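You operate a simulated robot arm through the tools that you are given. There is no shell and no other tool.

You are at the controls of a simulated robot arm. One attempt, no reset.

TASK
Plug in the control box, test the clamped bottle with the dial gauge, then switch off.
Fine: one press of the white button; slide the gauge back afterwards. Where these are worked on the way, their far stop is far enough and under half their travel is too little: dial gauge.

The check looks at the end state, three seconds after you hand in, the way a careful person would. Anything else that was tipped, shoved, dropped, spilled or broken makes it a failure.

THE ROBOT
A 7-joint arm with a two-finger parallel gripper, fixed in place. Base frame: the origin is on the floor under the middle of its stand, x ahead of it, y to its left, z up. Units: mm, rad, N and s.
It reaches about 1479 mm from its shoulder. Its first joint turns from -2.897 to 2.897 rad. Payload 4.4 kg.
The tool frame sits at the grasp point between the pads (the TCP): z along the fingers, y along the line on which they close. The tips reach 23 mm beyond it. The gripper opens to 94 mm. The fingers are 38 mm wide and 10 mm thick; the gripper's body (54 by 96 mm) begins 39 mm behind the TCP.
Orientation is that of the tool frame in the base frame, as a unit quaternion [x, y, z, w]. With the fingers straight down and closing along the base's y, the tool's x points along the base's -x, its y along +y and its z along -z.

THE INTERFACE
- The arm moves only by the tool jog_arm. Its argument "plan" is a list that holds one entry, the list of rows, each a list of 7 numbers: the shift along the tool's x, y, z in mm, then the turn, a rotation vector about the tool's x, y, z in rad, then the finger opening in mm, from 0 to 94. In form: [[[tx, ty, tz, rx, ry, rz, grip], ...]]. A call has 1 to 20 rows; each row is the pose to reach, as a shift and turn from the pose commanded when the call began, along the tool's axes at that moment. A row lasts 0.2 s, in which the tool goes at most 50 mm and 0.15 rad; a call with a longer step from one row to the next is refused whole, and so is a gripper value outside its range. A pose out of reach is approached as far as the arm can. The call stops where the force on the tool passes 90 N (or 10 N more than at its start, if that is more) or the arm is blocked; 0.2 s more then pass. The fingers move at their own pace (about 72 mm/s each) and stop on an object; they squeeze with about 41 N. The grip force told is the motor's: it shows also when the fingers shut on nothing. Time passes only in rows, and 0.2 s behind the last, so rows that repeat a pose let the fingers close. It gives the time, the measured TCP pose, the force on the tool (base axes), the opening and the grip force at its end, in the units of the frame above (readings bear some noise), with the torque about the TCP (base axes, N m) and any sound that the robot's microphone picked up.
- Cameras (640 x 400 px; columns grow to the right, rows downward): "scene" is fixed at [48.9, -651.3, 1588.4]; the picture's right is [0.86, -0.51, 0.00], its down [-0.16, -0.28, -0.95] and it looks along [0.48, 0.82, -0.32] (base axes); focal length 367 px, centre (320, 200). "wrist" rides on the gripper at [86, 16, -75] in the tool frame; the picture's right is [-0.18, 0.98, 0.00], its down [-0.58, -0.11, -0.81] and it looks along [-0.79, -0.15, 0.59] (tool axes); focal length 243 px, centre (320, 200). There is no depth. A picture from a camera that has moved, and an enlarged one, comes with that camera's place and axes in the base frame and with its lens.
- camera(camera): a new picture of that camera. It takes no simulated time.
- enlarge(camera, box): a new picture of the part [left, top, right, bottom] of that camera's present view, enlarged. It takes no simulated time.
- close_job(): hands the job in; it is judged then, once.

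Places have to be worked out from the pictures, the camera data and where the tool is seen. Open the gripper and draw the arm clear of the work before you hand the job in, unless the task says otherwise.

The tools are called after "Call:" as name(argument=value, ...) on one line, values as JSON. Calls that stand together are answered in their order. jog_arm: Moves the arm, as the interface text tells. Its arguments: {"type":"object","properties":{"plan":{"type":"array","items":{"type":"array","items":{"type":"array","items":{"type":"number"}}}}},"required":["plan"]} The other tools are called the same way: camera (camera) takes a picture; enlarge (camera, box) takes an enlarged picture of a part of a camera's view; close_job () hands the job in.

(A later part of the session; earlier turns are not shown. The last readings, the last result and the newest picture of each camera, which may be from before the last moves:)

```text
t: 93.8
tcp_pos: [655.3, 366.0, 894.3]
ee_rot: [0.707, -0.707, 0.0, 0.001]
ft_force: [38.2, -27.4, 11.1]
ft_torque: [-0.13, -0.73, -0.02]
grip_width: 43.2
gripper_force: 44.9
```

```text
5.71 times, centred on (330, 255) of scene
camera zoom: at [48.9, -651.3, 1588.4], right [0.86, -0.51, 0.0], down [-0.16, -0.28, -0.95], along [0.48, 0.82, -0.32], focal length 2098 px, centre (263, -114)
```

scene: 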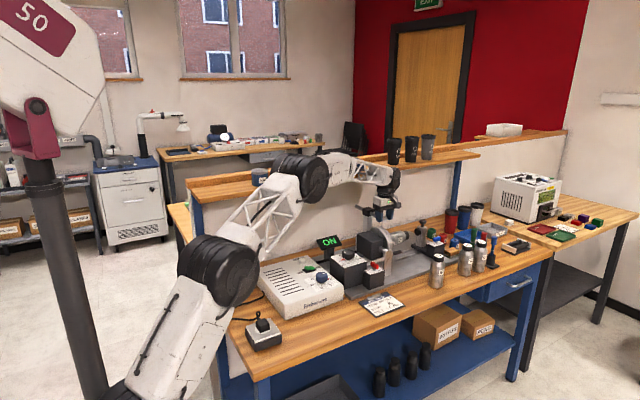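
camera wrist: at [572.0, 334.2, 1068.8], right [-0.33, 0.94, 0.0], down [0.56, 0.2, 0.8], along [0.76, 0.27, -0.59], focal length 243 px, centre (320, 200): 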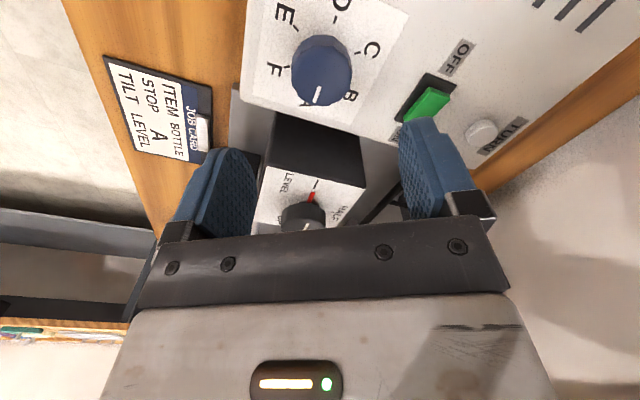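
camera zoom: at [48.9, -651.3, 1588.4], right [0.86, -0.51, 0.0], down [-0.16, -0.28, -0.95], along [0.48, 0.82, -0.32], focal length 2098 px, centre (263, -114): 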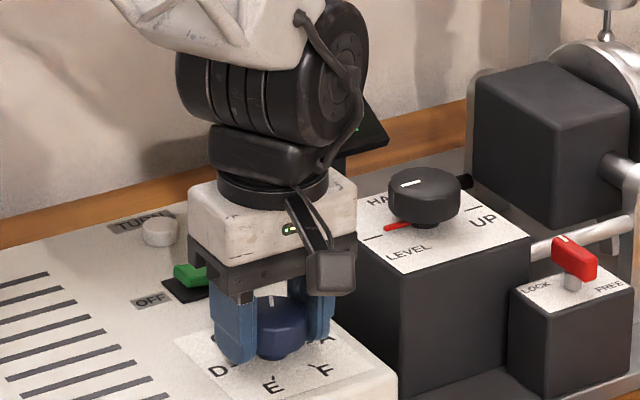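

Clear result: the head follows the selector by itself when powered (bottle went back to B's position), so my earlier touch did not press TURN. I turn the selector back to A.

Call:
jog_arm(plan=[[[0, 0, 0, 0, 0, 0.12, 35], [0, 0, 0, 0, 0, 0.24, 35], [0, 0, 0, 0, 0, 0.36, 35], [0, 0, 0, 0, 0, 0.48, 35], [0, 0, 0, 0, 0, 0.6, 35], [0, 0, 0, 0, 0, 0.72, 35], [0, 0, 0, 0, 0, 0.84, 35], [0, 0, 0, 0, 0, 0.95, 35], [0, 0, 0, 0, 0, 1.047, 35], [0, 0, 0, 0, 0, 1.047, 35], [0, 0, 0, 0, 0, 1.047, 35]]])

Call:
enlarge(camera="scene", box=[340, 200, 430, 260])

Call:
enlarge(camera="wrist", box=[200, 60, 440, 220])

```text
t: 96.2
tcp_pos: [654.4, 363.8, 892.7]
ee_rot: [-0.259, 0.966, 0.0, -0.001]
ft_force: [23.4, -21.5, 45.4]
ft_torque: [-0.53, -0.54, -0.15]
grip_width: 43.4
gripper_force: 45.1
```

```text
6.67 times, centred on (385, 230) of scene
camera zoom: at [48.9, -651.3, 1588.4], right [0.86, -0.51, 0.0], down [-0.16, -0.28, -0.95], along [0.48, 0.82, -0.32], focal length 2448 px, centre (-113, 0)
```

zoom: 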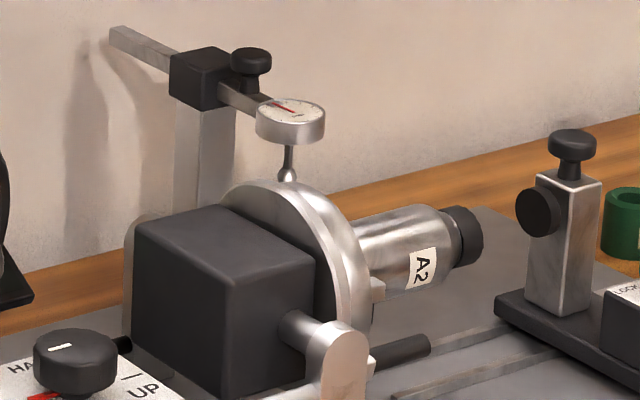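

```text
2.50 times, centred on (320, 140) of wrist
camera zoom: at [571.1, 334.8, 967.6], right [-0.33, 0.94, 0.0], down [0.56, 0.2, 0.8], along [0.76, 0.27, -0.59], focal length 606 px, centre (320, 350)
```

zoom: 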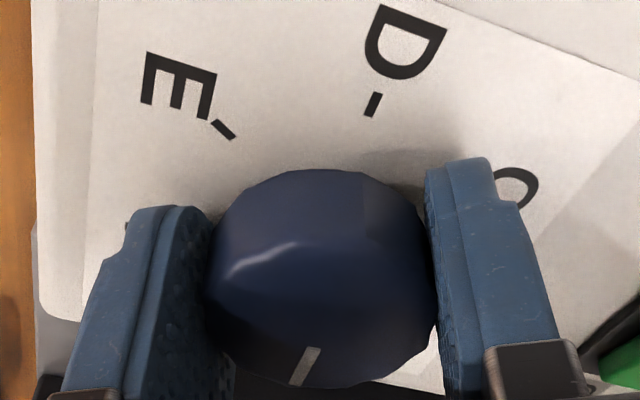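

Head is back at stop A with the label facing forward. I release the knob and rise, then verify the pointer.

Call:
jog_arm(plan=[[[0, 0, 0, 0, 0, 0, 60], [0, 0, 0, 0, 0, 0, 72], [0, 0, -12, 0, 0, 0, 72], [0, 0, -40, 0, 0, 0, 72], [0, 0, -80, 0, 0, 0, 72], [0, 0, -120, 0, 0, 0, 80], [0, 0, -165, 0, 0, 0, 94], [0, 0, -210, 0, 0, 0, 94], [0, 0, -210, 0, 0, 0, 94]]])

Call:
enlarge(camera="scene", box=[280, 220, 420, 300])

```text
t: 98.2
tcp_pos: [655.6, 365.1, 1099.5]
ee_rot: [-0.259, 0.966, 0.0, -0.002]
ft_force: [0.2, 0.2, 0.0]
ft_torque: [0.01, 0.01, -0.02]
grip_width: 93.9
gripper_force: 0.1
```

```text
4.57 times, centred on (350, 260) of scene
camera zoom: at [48.9, -651.3, 1588.4], right [0.86, -0.51, 0.0], down [-0.16, -0.28, -0.95], along [0.48, 0.82, -0.32], focal length 1679 px, centre (183, -74)
```

zoom: 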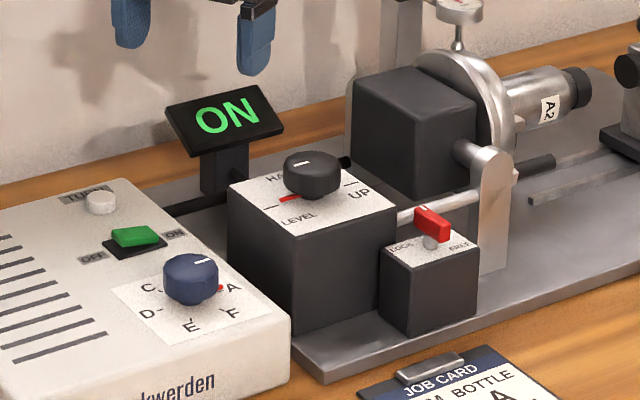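

Selector at A, display ON, head at A. Now I return above the gauge (yaw 90°, fingers open).

Call:
jog_arm(plan=[[[-38.5, -6.2, 0, 0, 0, -0.095, 94], [-77, -12.5, 0, 0, 0, -0.19, 94], [-115.6, -18.7, 0, 0, 0, -0.286, 94], [-154.1, -24.9, 0, 0, 0, -0.381, 94], [-192.6, -31.2, 0, 0, 0, -0.476, 94], [-231.2, -37.4, 0, 0, 0, -0.571, 94], [-269.7, -43.7, 0, 0, 0, -0.666, 94], [-308.2, -49.9, 0, 0, 0, -0.761, 94], [-346.7, -56.1, 0, 0, 0, -0.857, 94], [-385.3, -62.4, 0, 0, 0, -0.952, 94], [-423.8, -68.6, 0, 0, 0, -1.047, 94], [-423.8, -68.6, 20, 0, 0, -1.047, 94], [-423.8, -68.6, 40, 0, 0, -1.047, 94], [-423.8, -68.6, 40, 0, 0, -1.047, 94]]])

Call:
camera(camera="wrist")

Call:
enlarge(camera="wrist", box=[220, 30, 420, 190])

```text
t: 101.2
tcp_pos: [1053.5, 517.4, 1059.5]
ee_rot: [0.707, -0.707, 0.0, 0.002]
ft_force: [-0.1, 0.2, 0.4]
ft_torque: [0.01, -0.01, -0.01]
grip_width: 94.0
gripper_force: 0.0
```

```text
taken
camera wrist: at [1037.9, 430.1, 1135.2], right [-0.98, 0.18, 0.0], down [0.11, 0.58, 0.8], along [0.15, 0.79, -0.59], focal length 243 px, centre (320, 200)
```

wrist: 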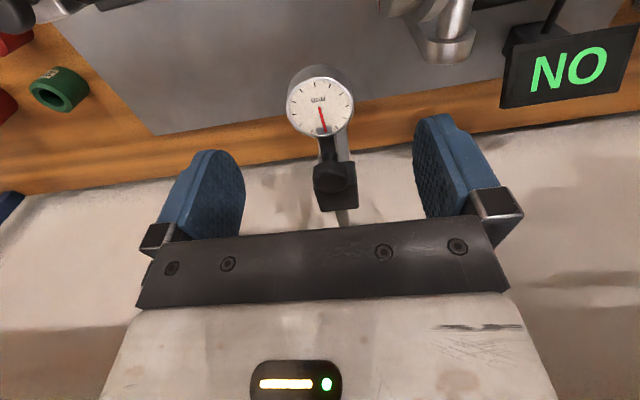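

```text
2.50 times, centred on (320, 110) of wrist
camera zoom: at [1037.9, 430.1, 1135.2], right [-0.98, 0.18, 0.0], down [0.11, 0.58, 0.8], along [0.15, 0.79, -0.59], focal length 606 px, centre (320, 425)
```

zoom: 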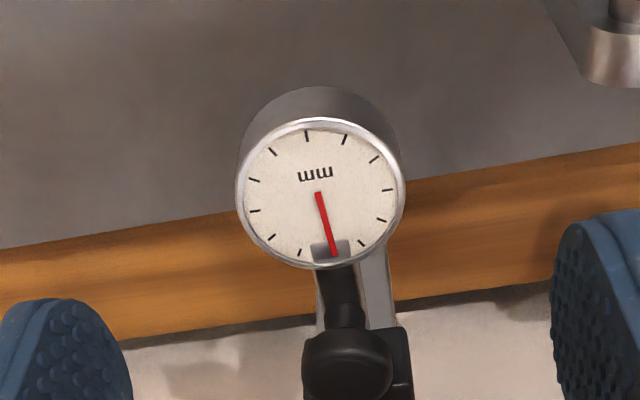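

The dial is ~5 mm to +y and ~0.7 mm to +x of my axis. I trim and descend to grip height.

Call:
jog_arm(plan=[[[-1.5, -0.4, 14, 0, 0, 0, 94], [-3, -0.7, 28, 0, 0, 0, 94], [-3, -0.7, 42, 0, 0, 0, 94], [-3, -0.7, 52, 0, 0, 0, 94], [-3, -0.7, 56, 0, 0, 0, 94], [-3, -0.7, 56, 0, 0, 0, 94]]])

Call:
enlarge(camera="wrist", box=[220, 70, 420, 230])

Call:
enlarge(camera="scene", box=[355, 190, 425, 250])

```text
t: 102.6
tcp_pos: [1055.5, 520.9, 1004.1]
ee_rot: [0.707, -0.707, 0.0, 0.002]
ft_force: [0.5, -0.4, -0.2]
ft_torque: [0.0, 0.01, -0.01]
grip_width: 93.9
gripper_force: 0.0
```

```text
2.50 times, centred on (320, 150) of wrist
camera zoom: at [1040.0, 434.2, 1079.3], right [-0.98, 0.18, 0.0], down [0.11, 0.58, 0.81], along [0.15, 0.79, -0.59], focal length 606 px, centre (320, 325)
```

zoom: 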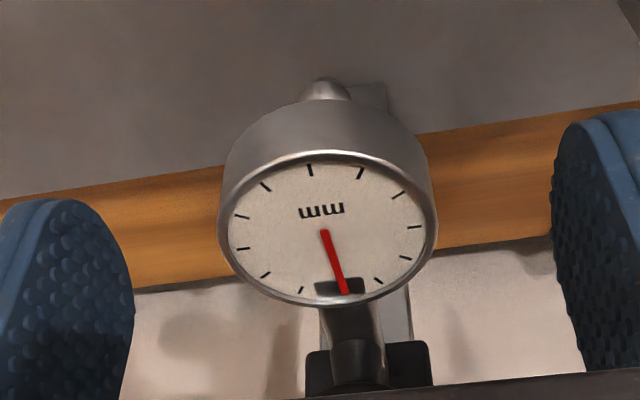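

```text
6.67 times, centred on (390, 220) of scene
camera zoom: at [48.9, -651.3, 1588.4], right [0.86, -0.51, 0.0], down [-0.16, -0.28, -0.95], along [0.48, 0.82, -0.32], focal length 2448 px, centre (-147, 67)
```

zoom: 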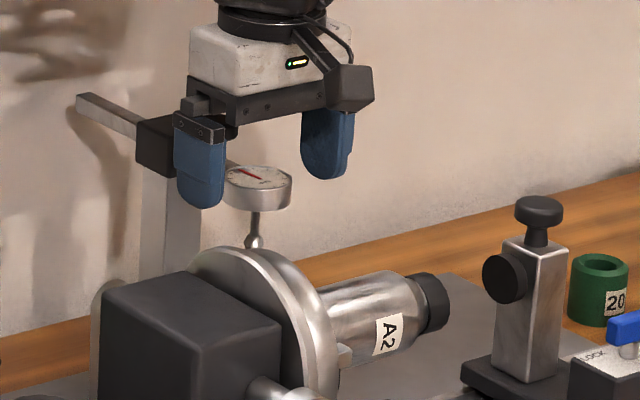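

Relative to the earlier centred grip the tool is ~1 mm too far in +x; I trim and close on the dial.

Call:
jog_arm(plan=[[[0, 1.0, 0, 0, 0, 0, 80], [0, 1.0, 0, 0, 0, 0, 62], [0, 1.0, 0, 0, 0, 0, 48], [0, 1.0, 0, 0, 0, 0, 36], [0, 1.0, 0, 0, 0, 0, 36]]])

Call:
enlarge(camera="wrist", box=[220, 70, 420, 230])

```text
t: 103.8
tcp_pos: [1054.6, 520.9, 1004.3]
ee_rot: [0.707, -0.707, -0.001, 0.002]
ft_force: [-6.9, -1.5, -0.3]
ft_torque: [-0.06, 0.19, 0.02]
grip_width: 44.8
gripper_force: 45.1
```

```text
2.50 times, centred on (320, 150) of wrist
camera zoom: at [1039.2, 434.5, 1080.0], right [-0.98, 0.18, 0.0], down [0.11, 0.58, 0.8], along [0.15, 0.79, -0.59], focal length 606 px, centre (320, 325)
```

zoom: 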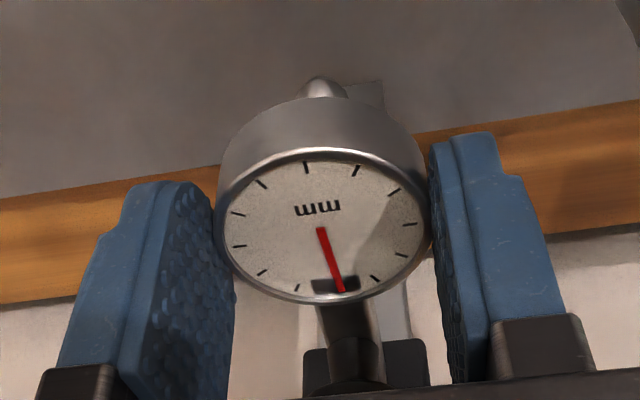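

Well-centred grip. I pull the gauge to −y again, most of the travel, then slow for the stop.

Call:
jog_arm(plan=[[[6, 0, 0, 0, 0, 0, 36], [14, 0, 0, 0, 0, 0, 36], [22, 0, 0, 0, 0, 0, 36], [30, 0, 0, 0, 0, 0, 36], [38, 0, 0, 0, 0, 0, 36], [46, 0, 0, 0, 0, 0, 36], [54, 0, 0, 0, 0, 0, 36], [62, 0, 0, 0, 0, 0, 36], [70, 0, 0, 0, 0, 0, 36], [76, 0, 0, 0, 0, 0, 36], [76, 0, 0, 0, 0, 0, 36]]])

Call:
enlarge(camera="scene", box=[345, 190, 435, 255])

Call:
enlarge(camera="wrist", box=[220, 70, 420, 230])

```text
t: 106.2
tcp_pos: [1055.3, 445.2, 1004.7]
ee_rot: [0.707, -0.707, -0.001, 0.002]
ft_force: [0.7, 1.5, -5.7]
ft_torque: [0.16, 0.03, 0.06]
grip_width: 44.7
gripper_force: 44.9
```

```text
6.15 times, centred on (390, 222) of scene
camera zoom: at [48.9, -651.3, 1588.4], right [0.86, -0.51, 0.0], down [-0.16, -0.28, -0.95], along [0.48, 0.82, -0.32], focal length 2260 px, centre (-111, 62)
```

zoom: 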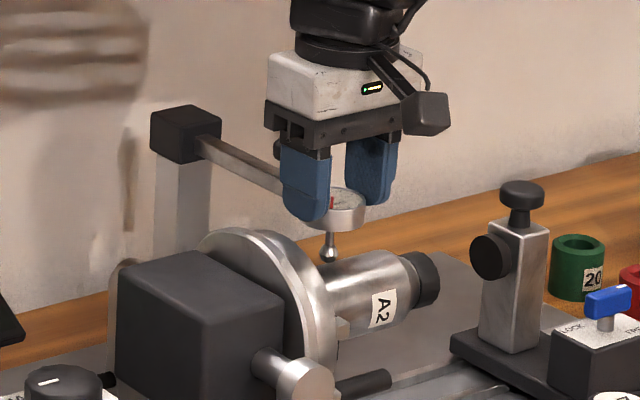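

```text
2.50 times, centred on (320, 150) of wrist
camera zoom: at [1039.3, 358.5, 1080.1], right [-0.98, 0.18, 0.0], down [0.11, 0.58, 0.8], along [0.15, 0.79, -0.59], focal length 606 px, centre (320, 325)
```

zoom: 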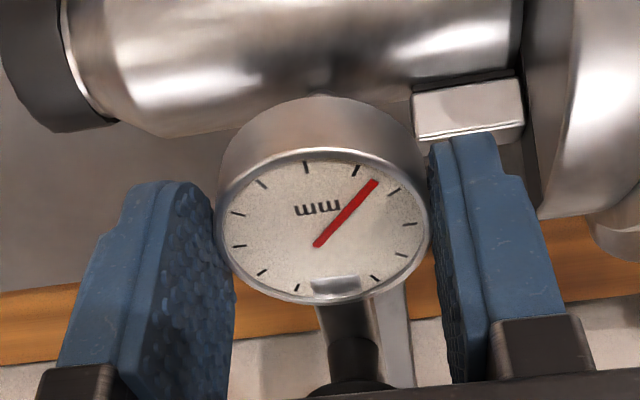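

The needle is reacting to the bottle. I ease on in 2 mm steps until the far stop.

Call:
jog_arm(plan=[[[2, 0, 0, 0, 0, 0, 36], [4, 0, 0, 0, 0, 0, 36], [6, 0, 0, 0, 0, 0, 36], [8, 0, 0, 0, 0, 0, 36], [10, 0, 0, 0, 0, 0, 36], [11.5, 0, 0, 0, 0, 0, 36], [11.5, 0, 0, 0, 0, 0, 36]]])

Call:
enlarge(camera="scene", box=[345, 190, 435, 255])

Call:
enlarge(camera="wrist", box=[220, 70, 420, 230])

```text
t: 107.8
tcp_pos: [1055.2, 434.8, 1004.6]
ee_rot: [0.708, -0.706, 0.0, 0.002]
ft_force: [17.8, 39.3, -16.9]
ft_torque: [0.96, -0.38, 0.16]
grip_width: 44.9
gripper_force: 45.5
```

```text
6.15 times, centred on (390, 222) of scene
camera zoom: at [48.9, -651.3, 1588.4], right [0.86, -0.51, 0.0], down [-0.16, -0.28, -0.95], along [0.48, 0.82, -0.32], focal length 2260 px, centre (-111, 62)
```

zoom: 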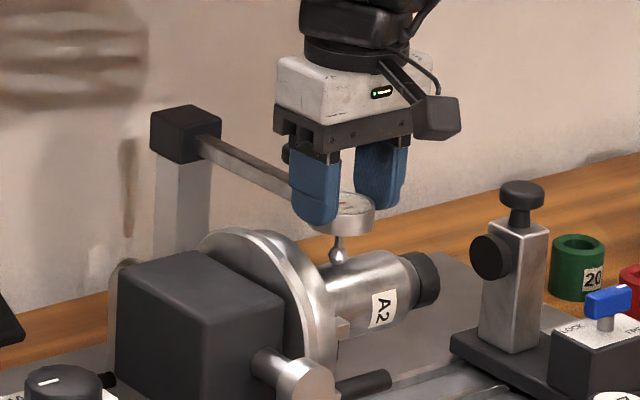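

```text
2.50 times, centred on (320, 150) of wrist
camera zoom: at [1039.2, 348.8, 1080.0], right [-0.98, 0.18, 0.0], down [0.11, 0.58, 0.81], along [0.15, 0.79, -0.59], focal length 606 px, centre (320, 325)
```

zoom: 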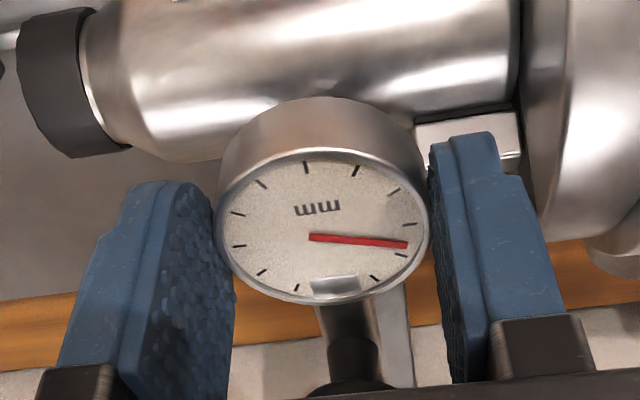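

Far stop reached (+39 N) with the needle deflected. I open only to 58 mm (to keep the left finger clear of the flange) and lift straight up, leaving the gauge on the bottle.

Call:
jog_arm(plan=[[[-1, 0, 0, 0, 0, 0, 50], [-1, 0, 0, 0, 0, 0, 58], [-1, 0, 0, 0, 0, 0, 58], [-1, 0, -8, 0, 0, 0, 58], [-1, 0, -25, 0, 0, 0, 58], [-1, 0, -50, 0, 0, 0, 58], [-1, 0, -80, 0, 0, 0, 58], [-1, 0, -120, 0, 0, 0, 58], [-1, 0, -120, 0, 0, 0, 58]]])

Call:
enlarge(camera="scene", box=[345, 190, 435, 255])

Call:
enlarge(camera="wrist", box=[220, 0, 420, 160])

```text
t: 109.8
tcp_pos: [1057.0, 434.8, 1127.0]
ee_rot: [0.707, -0.707, 0.0, 0.002]
ft_force: [0.2, 0.2, 0.9]
ft_torque: [0.02, -0.03, 0.01]
grip_width: 57.9
gripper_force: 0.0
```

```text
6.15 times, centred on (390, 222) of scene
camera zoom: at [48.9, -651.3, 1588.4], right [0.86, -0.51, 0.0], down [-0.16, -0.28, -0.95], along [0.48, 0.82, -0.32], focal length 2260 px, centre (-111, 62)
```

zoom: 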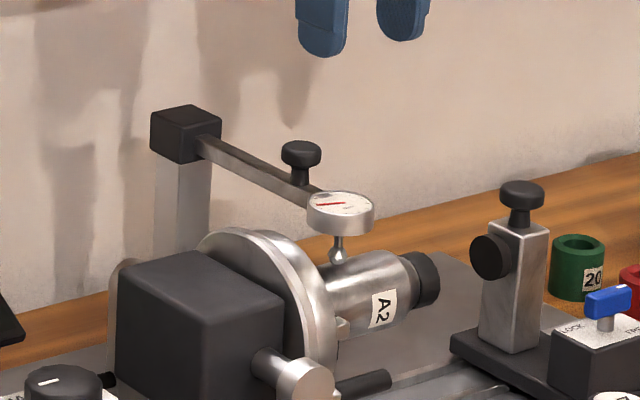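

```text
2.50 times, centred on (320, 80) of wrist
camera zoom: at [1041.3, 347.7, 1202.4], right [-0.98, 0.18, 0.0], down [0.11, 0.58, 0.81], along [0.15, 0.79, -0.59], focal length 606 px, centre (320, 500)
```

zoom: 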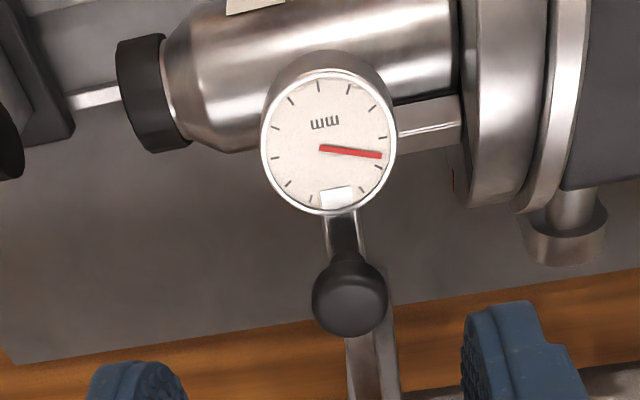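

The gauge stays on the bottle reading. Now to the TURN button (touch point known: about (664, 537.5), TCP z≈898): I travel high, then descend above it with fingers closed.

Call:
jog_arm(plan=[[[0, 40, 0, 0, 0, 0, 40], [0, 84, 0, 0, 0, 0, 20], [0, 128, 0, 0, 0, 0, 0], [0, 172, 0, 0, 0, 0, 0], [0, 216, 0, 0, 0, 0, 0], [0, 260, 0, 0, 0, 0, 0], [0, 304, 0, 0, 0, 0, 0], [0, 348, 0, 0, 0, 0, 0], [0, 392.5, 0, 0, 0, 0, 0], [-20, 392.5, 40, 0, 0, 0, 0], [-45, 392.5, 80, 0, 0, 0, 0], [-70, 392.5, 120, 0, 0, 0, 0], [-90, 392.5, 160, 0, 0, 0, 0], [-102.7, 392.5, 195, 0, 0, 0, 0], [-102.7, 392.5, 205, 0, 0, 0, 0], [-102.7, 392.5, 205, 0, 0, 0, 0]]])

Call:
enlarge(camera="wrist", box=[240, 40, 400, 180])

Call:
enlarge(camera="scene", box=[280, 210, 420, 290])

```text
t: 113.2
tcp_pos: [662.6, 538.0, 920.5]
ee_rot: [0.708, -0.706, 0.0, 0.002]
ft_force: [-0.2, -0.6, -0.3]
ft_torque: [-0.01, 0.04, 0.04]
grip_width: 0.0
gripper_force: 40.7
```

```text
2.86 times, centred on (320, 110) of wrist
camera zoom: at [646.9, 451.7, 995.5], right [-0.98, 0.18, 0.0], down [0.11, 0.58, 0.8], along [0.15, 0.79, -0.59], focal length 693 px, centre (320, 457)
```

zoom: 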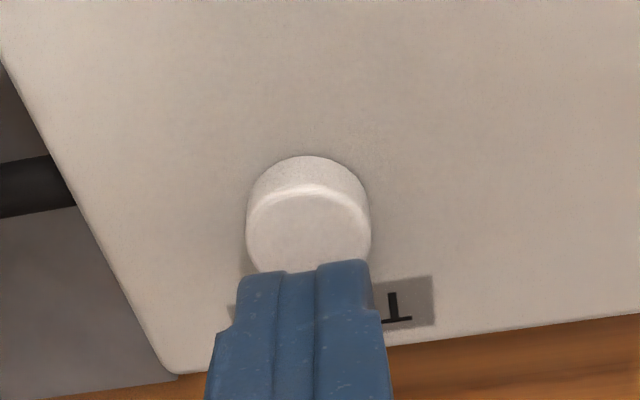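

```text
4.57 times, centred on (350, 250) of scene
camera zoom: at [48.9, -651.3, 1588.4], right [0.86, -0.51, 0.0], down [-0.16, -0.28, -0.95], along [0.48, 0.82, -0.32], focal length 1679 px, centre (183, -29)
```

zoom: 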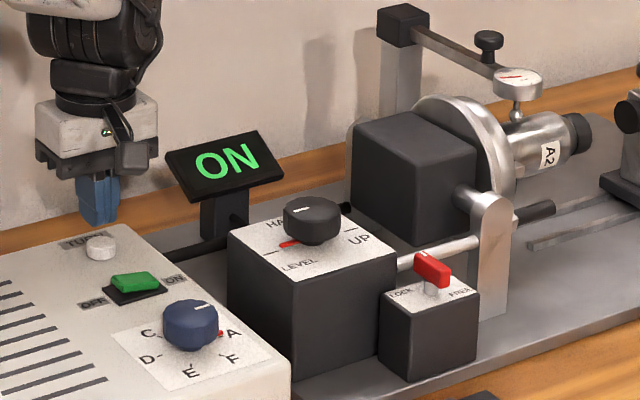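

All set: ON, stop A, LEVEL, gauge on the bottle. Now I press TURN properly, once — about 4–5 mm past the touch height — with a small trim.

Call:
jog_arm(plan=[[[-1.5, -2, 10, 0, 0, 0, 0], [-1.5, -2, 17, 0, 0, 0, 0], [-1.5, -2, 21, 0, 0, 0, 0], [-1.5, -2, 23, 0, 0, 0, 0], [-1.5, -2, 24.5, 0, 0, 0, 0], [-1.5, -2, 26, 0, 0, 0, 0], [-1.5, -2, 26, 0, 0, 0, 0]]])

Call:
enlarge(camera="scene", box=[280, 210, 420, 290])

Call:
enlarge(camera="scene", box=[345, 190, 435, 255])

Call:
enlarge(camera="scene", box=[294, 250, 310, 270])

```text
t: 114.8
tcp_pos: [663.8, 536.8, 896.4]
ee_rot: [0.707, -0.707, 0.0, 0.001]
ft_force: [1.0, 0.1, 3.0]
ft_torque: [0.05, -0.03, -0.04]
grip_width: 0.1
gripper_force: 41.0
heard: click
```

```text
4.57 times, centred on (350, 250) of scene
camera zoom: at [48.9, -651.3, 1588.4], right [0.86, -0.51, 0.0], down [-0.16, -0.28, -0.95], along [0.48, 0.82, -0.32], focal length 1679 px, centre (183, -29)
```

zoom: 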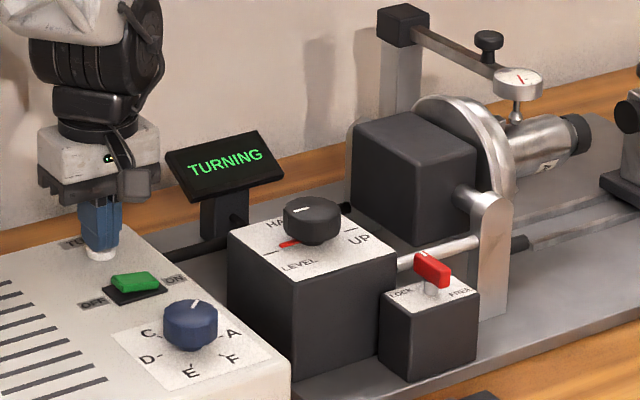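

```text
6.15 times, centred on (390, 222) of scene
camera zoom: at [48.9, -651.3, 1588.4], right [0.86, -0.51, 0.0], down [-0.16, -0.28, -0.95], along [0.48, 0.82, -0.32], focal length 2260 px, centre (-111, 62)
```

zoom: 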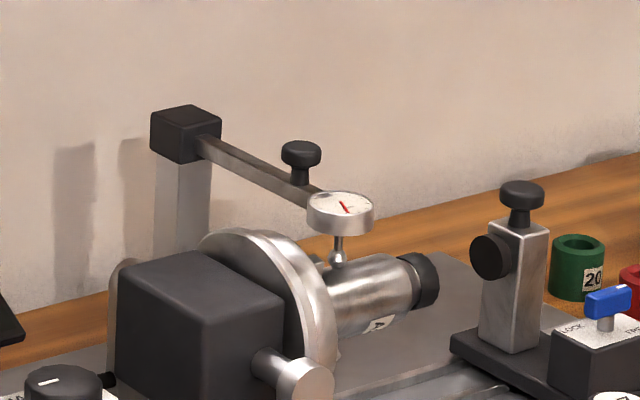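

```text
16.00 times, centred on (302, 260) of scene
camera zoom: at [48.9, -651.3, 1588.4], right [0.86, -0.51, 0.0], down [-0.16, -0.28, -0.95], along [0.48, 0.82, -0.32], focal length 5876 px, centre (608, -760)
```

zoom: 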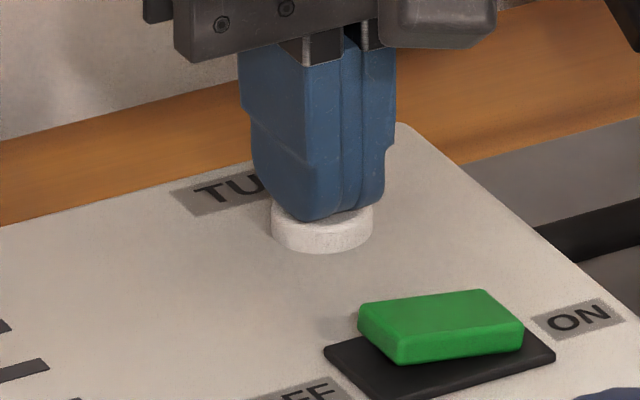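

A click was heard and the display shows TURNING with the bottle rotating under the gauge. The selector mark looks different, so I zoom in before doing anything else.

Call:
enlarge(camera="scene", box=[300, 255, 350, 290])

Call:
jog_arm(plan=[[[0, 0, -6, 0, 0, 0, 0], [0, 0, -22, 0, 0, 0, 0]]])

Call:
enlarge(camera="scene", box=[280, 210, 420, 290])

Call:
enlarge(camera="scene", box=[300, 255, 350, 290])

```text
11.43 times, centred on (325, 272) of scene
camera zoom: at [48.9, -651.3, 1588.4], right [0.86, -0.51, 0.0], down [-0.16, -0.28, -0.95], along [0.48, 0.82, -0.32], focal length 4197 px, centre (263, -629)
```

zoom: 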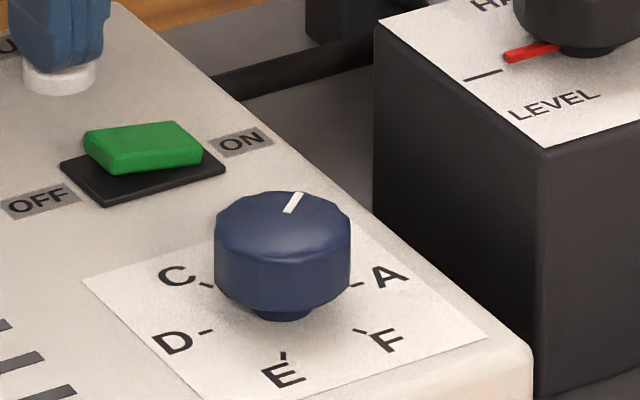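

```text
t: 115.4
tcp_pos: [664.8, 537.5, 916.9]
ee_rot: [-0.707, 0.707, 0.001, -0.003]
ft_force: [-0.1, -0.7, -0.1]
ft_torque: [0.01, 0.01, 0.01]
grip_width: 0.0
gripper_force: 41.0
```

```text
4.57 times, centred on (350, 250) of scene
camera zoom: at [48.9, -651.3, 1588.4], right [0.86, -0.51, 0.0], down [-0.16, -0.28, -0.95], along [0.48, 0.82, -0.32], focal length 1679 px, centre (183, -29)
```

zoom: 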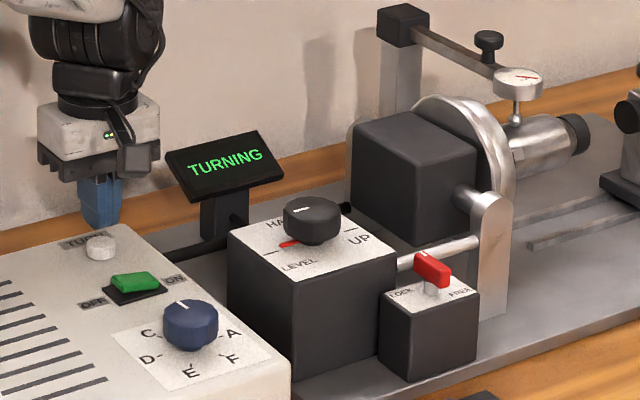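

```text
11.43 times, centred on (325, 272) of scene
camera zoom: at [48.9, -651.3, 1588.4], right [0.86, -0.51, 0.0], down [-0.16, -0.28, -0.95], along [0.48, 0.82, -0.32], focal length 4197 px, centre (263, -629)
```

zoom: 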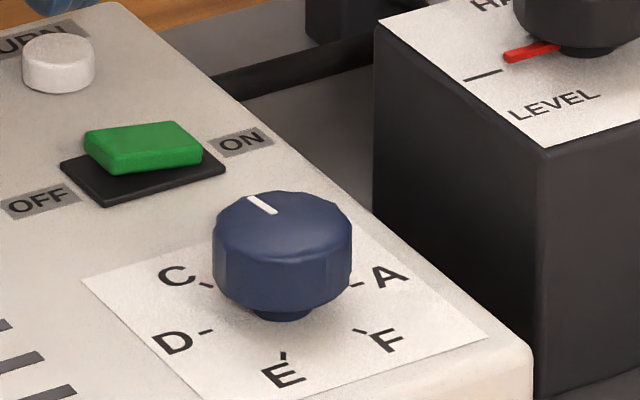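

The knob turns together with the head, so it is coupled to it; the test turn is running with the gauge on. I raise clear and wait for the turn to finish.

Call:
jog_arm(plan=[[[0, 0, -20, 0, 0, 0, 0], [0, 0, -20, 0, 0, 0, 0], [0, 0, -20, 0, 0, 0, 0], [0, 0, -20, 0, 0, 0, 0], [0, 0, -20, 0, 0, 0, 0], [0, 0, -20, 0, 0, 0, 0], [0, 0, -20, 0, 0, 0, 0], [0, 0, -20, 0, 0, 0, 0], [0, 0, -20, 0, 0, 0, 0], [0, 0, -20, 0, 0, 0, 0]]])

Call:
enlarge(camera="scene", box=[280, 210, 420, 290])

Call:
enlarge(camera="scene", box=[345, 190, 435, 255])

```text
t: 117.6
tcp_pos: [663.3, 538.8, 937.3]
ee_rot: [0.707, -0.707, -0.001, 0.001]
ft_force: [-0.1, -0.8, -1.0]
ft_torque: [0.02, 0.0, 0.0]
grip_width: 0.0
gripper_force: 41.6
```

```text
4.57 times, centred on (350, 250) of scene
camera zoom: at [48.9, -651.3, 1588.4], right [0.86, -0.51, 0.0], down [-0.16, -0.28, -0.95], along [0.48, 0.82, -0.32], focal length 1679 px, centre (183, -29)
```

zoom: 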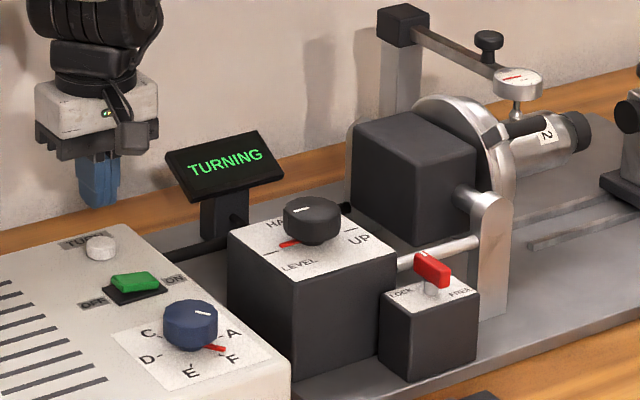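

```text
6.15 times, centred on (390, 222) of scene
camera zoom: at [48.9, -651.3, 1588.4], right [0.86, -0.51, 0.0], down [-0.16, -0.28, -0.95], along [0.48, 0.82, -0.32], focal length 2260 px, centre (-111, 62)
```

zoom: 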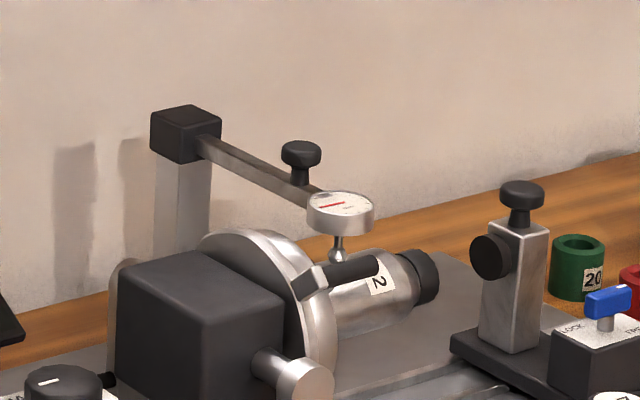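

Nearly a full revolution (pointer approaching A). I wait a little longer.

Call:
jog_arm(plan=[[[0, 0, 0, 0, 0, 0, 0], [0, 0, 0, 0, 0, 0, 0], [0, 0, 0, 0, 0, 0, 0], [0, 0, 0, 0, 0, 0, 0], [0, 0, 0, 0, 0, 0, 0]]])

Call:
enlarge(camera="scene", box=[280, 210, 420, 290])

Call:
enlarge(camera="scene", box=[300, 255, 350, 290])

```text
t: 118.8
tcp_pos: [664.3, 538.1, 937.6]
ee_rot: [-0.707, 0.707, 0.001, -0.001]
ft_force: [0.9, 0.4, -0.1]
ft_torque: [0.0, 0.0, 0.01]
grip_width: 0.0
gripper_force: 40.7
```

```text
4.57 times, centred on (350, 250) of scene
camera zoom: at [48.9, -651.3, 1588.4], right [0.86, -0.51, 0.0], down [-0.16, -0.28, -0.95], along [0.48, 0.82, -0.32], focal length 1679 px, centre (183, -29)
```

zoom: 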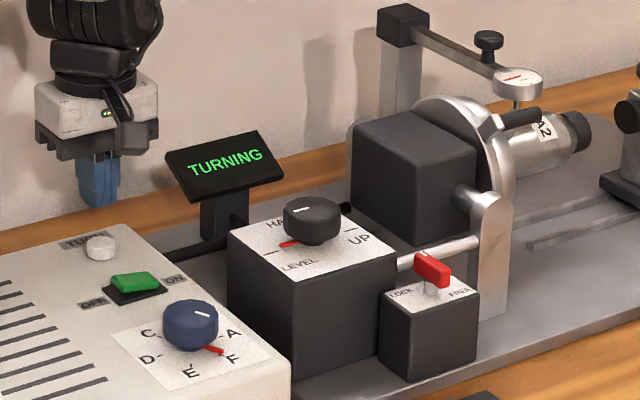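

```text
11.43 times, centred on (325, 272) of scene
camera zoom: at [48.9, -651.3, 1588.4], right [0.86, -0.51, 0.0], down [-0.16, -0.28, -0.95], along [0.48, 0.82, -0.32], focal length 4197 px, centre (263, -629)
```

zoom: 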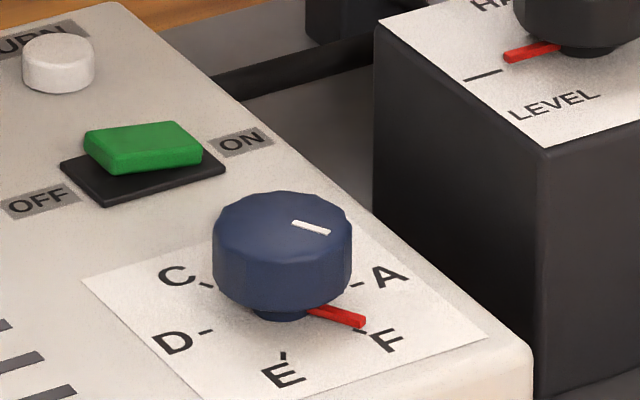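

The head seems to have slowed; a black bar on the chuck is near the gauge stem. I look closely at once.

Call:
enlarge(camera="scene", box=[375, 215, 415, 250])

Call:
camera(camera="wrist")

```text
11.43 times, centred on (395, 232) of scene
camera zoom: at [48.9, -651.3, 1588.4], right [0.86, -0.51, 0.0], down [-0.16, -0.28, -0.95], along [0.48, 0.82, -0.32], focal length 4197 px, centre (-537, -171)
```

zoom: 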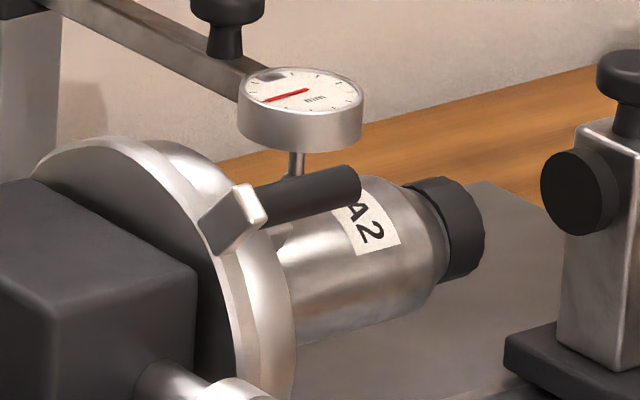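

```text
taken
camera wrist: at [647.0, 451.4, 1013.1], right [-0.98, 0.18, 0.0], down [0.11, 0.58, 0.81], along [0.15, 0.79, -0.59], focal length 243 px, centre (320, 200)
```

wrist: 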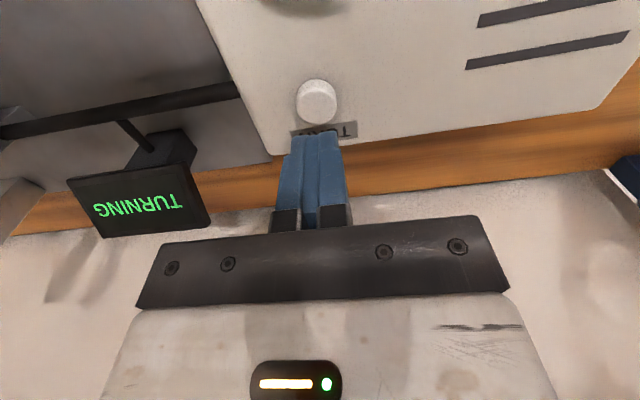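

The crank handle on the face plate is right at the gauge stem. I check with one short wait whether the head is still moving or blocked.

Call:
jog_arm(plan=[[[0, 0, 0, 0, 0, 0, 0], [0, 0, 0, 0, 0, 0, 0]]])

Call:
enlarge(camera="scene", box=[375, 215, 415, 250])

Call:
enlarge(camera="scene", box=[300, 230, 350, 290])

```text
t: 119.4
tcp_pos: [664.3, 538.5, 938.8]
ee_rot: [0.707, -0.707, 0.0, 0.002]
ft_force: [-0.2, -0.3, 0.0]
ft_torque: [0.02, -0.01, 0.0]
grip_width: 0.1
gripper_force: 41.1
```

```text
11.43 times, centred on (395, 232) of scene
camera zoom: at [48.9, -651.3, 1588.4], right [0.86, -0.51, 0.0], down [-0.16, -0.28, -0.95], along [0.48, 0.82, -0.32], focal length 4197 px, centre (-537, -171)
```

zoom: 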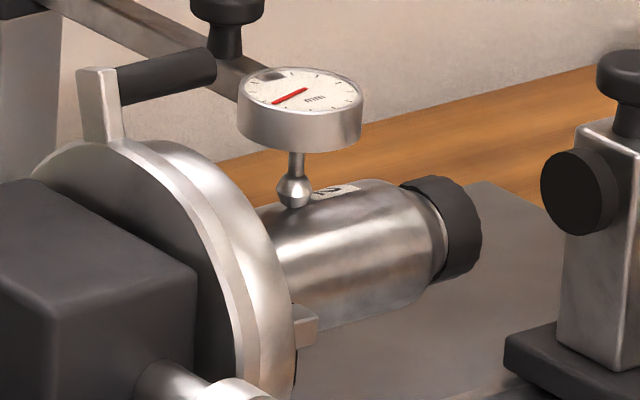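

```text
6.67 times, centred on (325, 260) of scene
camera zoom: at [48.9, -651.3, 1588.4], right [0.86, -0.51, 0.0], down [-0.16, -0.28, -0.95], along [0.48, 0.82, -0.32], focal length 2448 px, centre (287, -200)
```

zoom: 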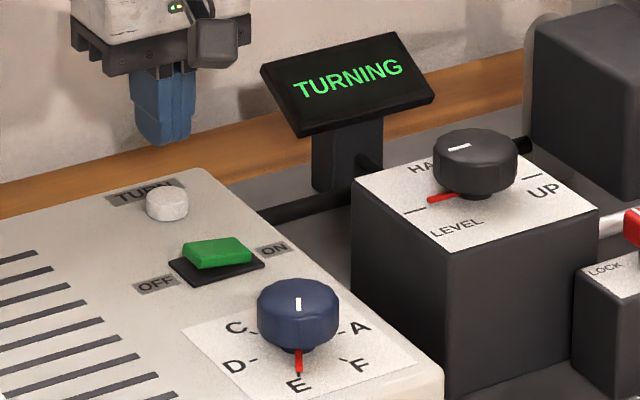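

Good news: it isn't blocked — the head made one revolution and is now turning back, with the handle clearing the gauge. I wait for the cycle to finish.

Call:
jog_arm(plan=[[[0, 0, 0, 0, 0, 0, 0], [0, 0, 0, 0, 0, 0, 0], [0, 0, 0, 0, 0, 0, 0], [0, 0, 0, 0, 0, 0, 0], [0, 0, 0, 0, 0, 0, 0], [0, 0, 0, 0, 0, 0, 0], [0, 0, 0, 0, 0, 0, 0], [0, 0, 0, 0, 0, 0, 0], [0, 0, 0, 0, 0, 0, 0], [0, 0, 0, 0, 0, 0, 0]]])

Call:
enlarge(camera="scene", box=[280, 210, 420, 290])

Call:
enlarge(camera="scene", box=[375, 215, 415, 250])

```text
t: 121.6
tcp_pos: [663.3, 537.7, 937.9]
ee_rot: [0.708, -0.707, 0.0, 0.002]
ft_force: [0.1, -0.2, 0.1]
ft_torque: [-0.02, 0.0, 0.0]
grip_width: 0.1
gripper_force: 41.0
```

```text
4.57 times, centred on (350, 250) of scene
camera zoom: at [48.9, -651.3, 1588.4], right [0.86, -0.51, 0.0], down [-0.16, -0.28, -0.95], along [0.48, 0.82, -0.32], focal length 1679 px, centre (183, -29)
```

zoom: 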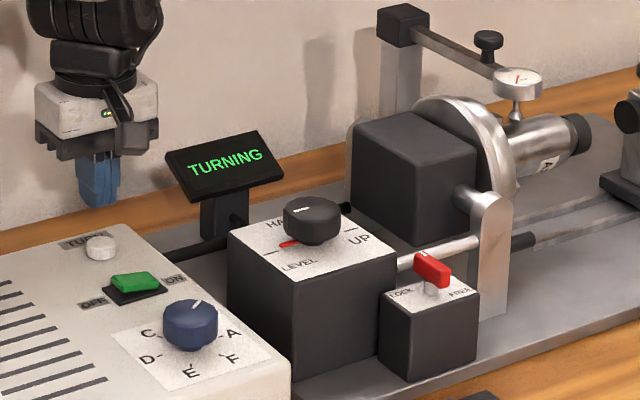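

```text
11.43 times, centred on (395, 232) of scene
camera zoom: at [48.9, -651.3, 1588.4], right [0.86, -0.51, 0.0], down [-0.16, -0.28, -0.95], along [0.48, 0.82, -0.32], focal length 4197 px, centre (-537, -171)
```

zoom: 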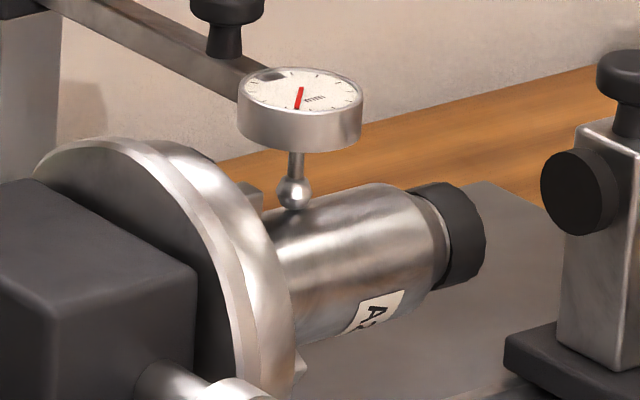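

Almost back at A. I wait a bit more.

Call:
jog_arm(plan=[[[0, 0, 0, 0, 0, 0, 0], [0, 0, 0, 0, 0, 0, 0], [0, 0, 0, 0, 0, 0, 0], [0, 0, 0, 0, 0, 0, 0], [0, 0, 0, 0, 0, 0, 0]]])

Call:
enlarge(camera="scene", box=[280, 210, 420, 290])

Call:
enlarge(camera="scene", box=[300, 255, 350, 290])

```text
t: 122.8
tcp_pos: [663.8, 538.2, 938.5]
ee_rot: [0.708, -0.707, -0.001, 0.002]
ft_force: [0.5, -0.3, 0.0]
ft_torque: [-0.03, -0.01, 0.0]
grip_width: 0.0
gripper_force: 41.3
```

```text
4.57 times, centred on (350, 250) of scene
camera zoom: at [48.9, -651.3, 1588.4], right [0.86, -0.51, 0.0], down [-0.16, -0.28, -0.95], along [0.48, 0.82, -0.32], focal length 1679 px, centre (183, -29)
```

zoom: 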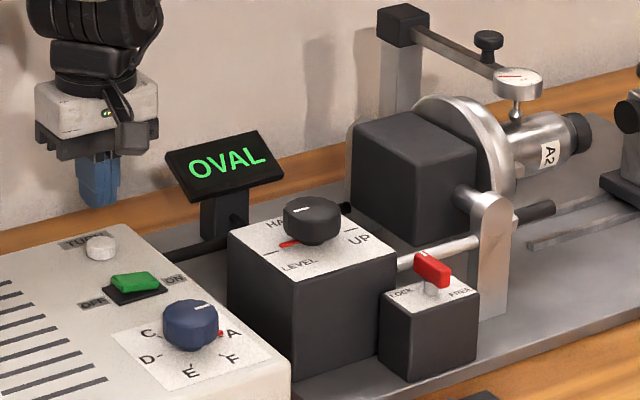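

```text
11.43 times, centred on (325, 272) of scene
camera zoom: at [48.9, -651.3, 1588.4], right [0.86, -0.51, 0.0], down [-0.16, -0.28, -0.95], along [0.48, 0.82, -0.32], focal length 4197 px, centre (263, -629)
```

zoom: 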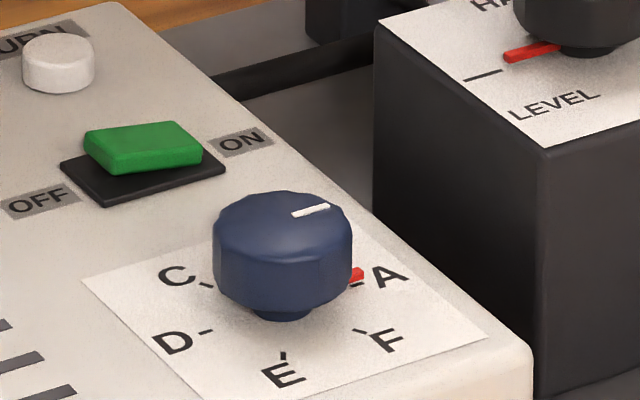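

The turn finished and the display shows the result "OVAL", head back at A. Now I return above the gauge to slide it back.

Call:
jog_arm(plan=[[[12.7, 0, -35, 0, 0, 0, 0], [32.7, 0, -75, 0, 0, 0, 0], [57.7, 0, -115, 0, 0, 0, 0], [82.7, 0, -155, 0, 0, 0, 0], [104.2, 0, -189, 0, 0, 0, 0], [104.2, -43, -189, 0, 0, 0, 10], [104.2, -87, -189, 0, 0, 0, 25], [104.2, -130, -189, 0, 0, 0, 40], [104.2, -174, -189, 0, 0, 0, 58], [104.2, -217, -189, 0, 0, 0, 58], [104.2, -260, -189, 0, 0, 0, 58], [104.2, -304, -189, 0, 0, 0, 58], [104.2, -347, -189, 0, 0, 0, 58], [104.2, -390.5, -189, 0, 0, 0, 58], [104.2, -390.5, -150, 0, 0, 0, 58], [104.2, -390.5, -130, 0, 0, 0, 58], [104.2, -390.5, -130, 0, 0, 0, 58]]])

Call:
enlarge(camera="wrist", box=[220, 30, 420, 190])

Call:
enlarge(camera="scene", box=[345, 180, 435, 245])

```text
t: 126.4
tcp_pos: [1055.7, 432.6, 1065.2]
ee_rot: [-0.706, 0.708, 0.001, -0.002]
ft_force: [0.5, -0.3, -0.3]
ft_torque: [0.01, 0.0, -0.03]
grip_width: 57.9
gripper_force: 0.1
```

```text
2.50 times, centred on (320, 110) of wrist
camera zoom: at [1040.4, 347.7, 1141.0], right [-0.98, 0.18, 0.0], down [0.11, 0.58, 0.81], along [0.15, 0.79, -0.59], focal length 606 px, centre (320, 425)
```

zoom: 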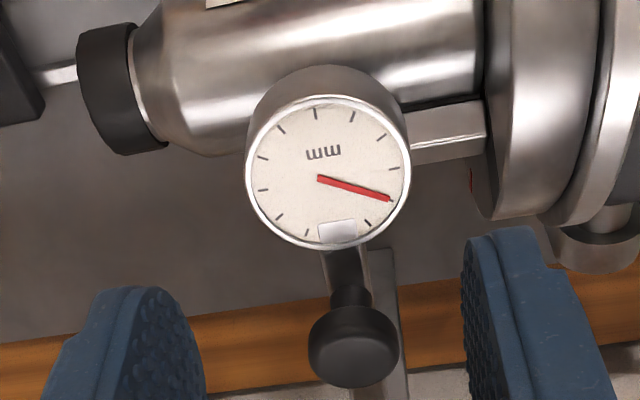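

```text
6.15 times, centred on (390, 212) of scene
camera zoom: at [48.9, -651.3, 1588.4], right [0.86, -0.51, 0.0], down [-0.16, -0.28, -0.95], along [0.48, 0.82, -0.32], focal length 2260 px, centre (-111, 123)
```

zoom: 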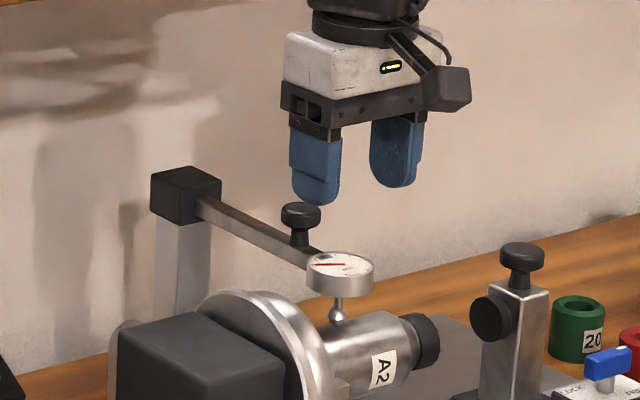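

The dial is ~1.5 mm to −x and ~3 mm to +y of my axis. I trim and descend around it with the 58 mm opening.

Call:
jog_arm(plan=[[[-1, 0.8, 15, 0, 0, 0, 58], [-2, 1.5, 30, 0, 0, 0, 58], [-2, 1.5, 30, 0, 0, 0, 58]]])

Call:
enlarge(camera="wrist", box=[220, 50, 420, 210])

```text
t: 127.2
tcp_pos: [1054.5, 435.9, 1035.5]
ee_rot: [0.707, -0.707, -0.001, 0.002]
ft_force: [-0.1, 0.7, -0.2]
ft_torque: [-0.06, -0.02, 0.0]
grip_width: 58.1
gripper_force: 0.0
```

```text
2.50 times, centred on (320, 130) of wrist
camera zoom: at [1037.8, 349.8, 1111.3], right [-0.98, 0.18, 0.0], down [0.11, 0.58, 0.81], along [0.15, 0.79, -0.59], focal length 606 px, centre (320, 375)
```

zoom: 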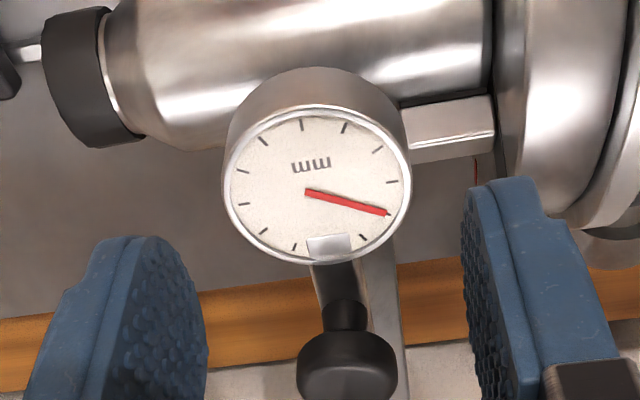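

Nearly centred (about +1 mm in x). I trim, descend to grip height and close.

Call:
jog_arm(plan=[[[0, -0.8, 12, 0, 0, 0, 58], [0, -0.8, 24, 0, 0, 0, 58], [0, -0.8, 31, 0, 0, 0, 58], [0, -0.8, 31, 0, 0, 0, 58]]])

Call:
enlarge(camera="wrist", box=[220, 70, 420, 230])

Call:
enlarge(camera="scene", box=[355, 190, 425, 250])

```text
t: 128.2
tcp_pos: [1054.0, 437.5, 1004.3]
ee_rot: [-0.707, 0.707, 0.001, -0.001]
ft_force: [1.1, -0.3, 0.1]
ft_torque: [0.0, 0.02, -0.02]
grip_width: 58.0
gripper_force: 0.1
```

```text
2.50 times, centred on (320, 150) of wrist
camera zoom: at [1039.3, 350.1, 1079.5], right [-0.98, 0.18, 0.0], down [0.11, 0.58, 0.81], along [0.15, 0.79, -0.59], focal length 606 px, centre (320, 325)
```

zoom: 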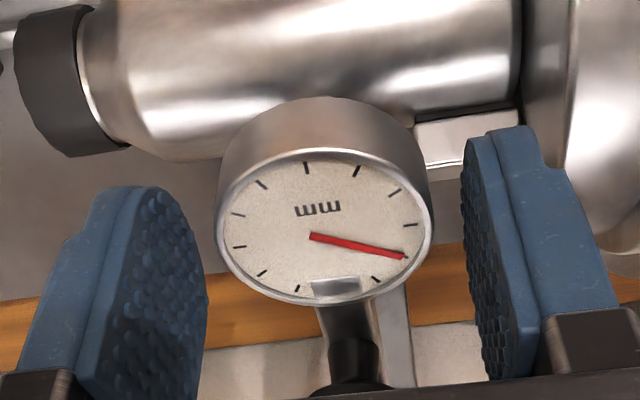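

```text
6.67 times, centred on (390, 220) of scene
camera zoom: at [48.9, -651.3, 1588.4], right [0.86, -0.51, 0.0], down [-0.16, -0.28, -0.95], along [0.48, 0.82, -0.32], focal length 2448 px, centre (-147, 67)
```

zoom: 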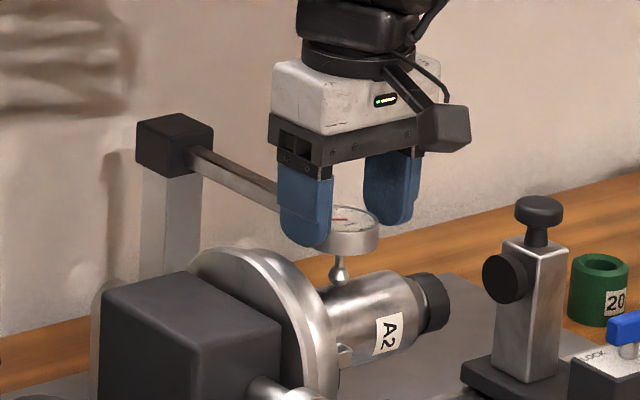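

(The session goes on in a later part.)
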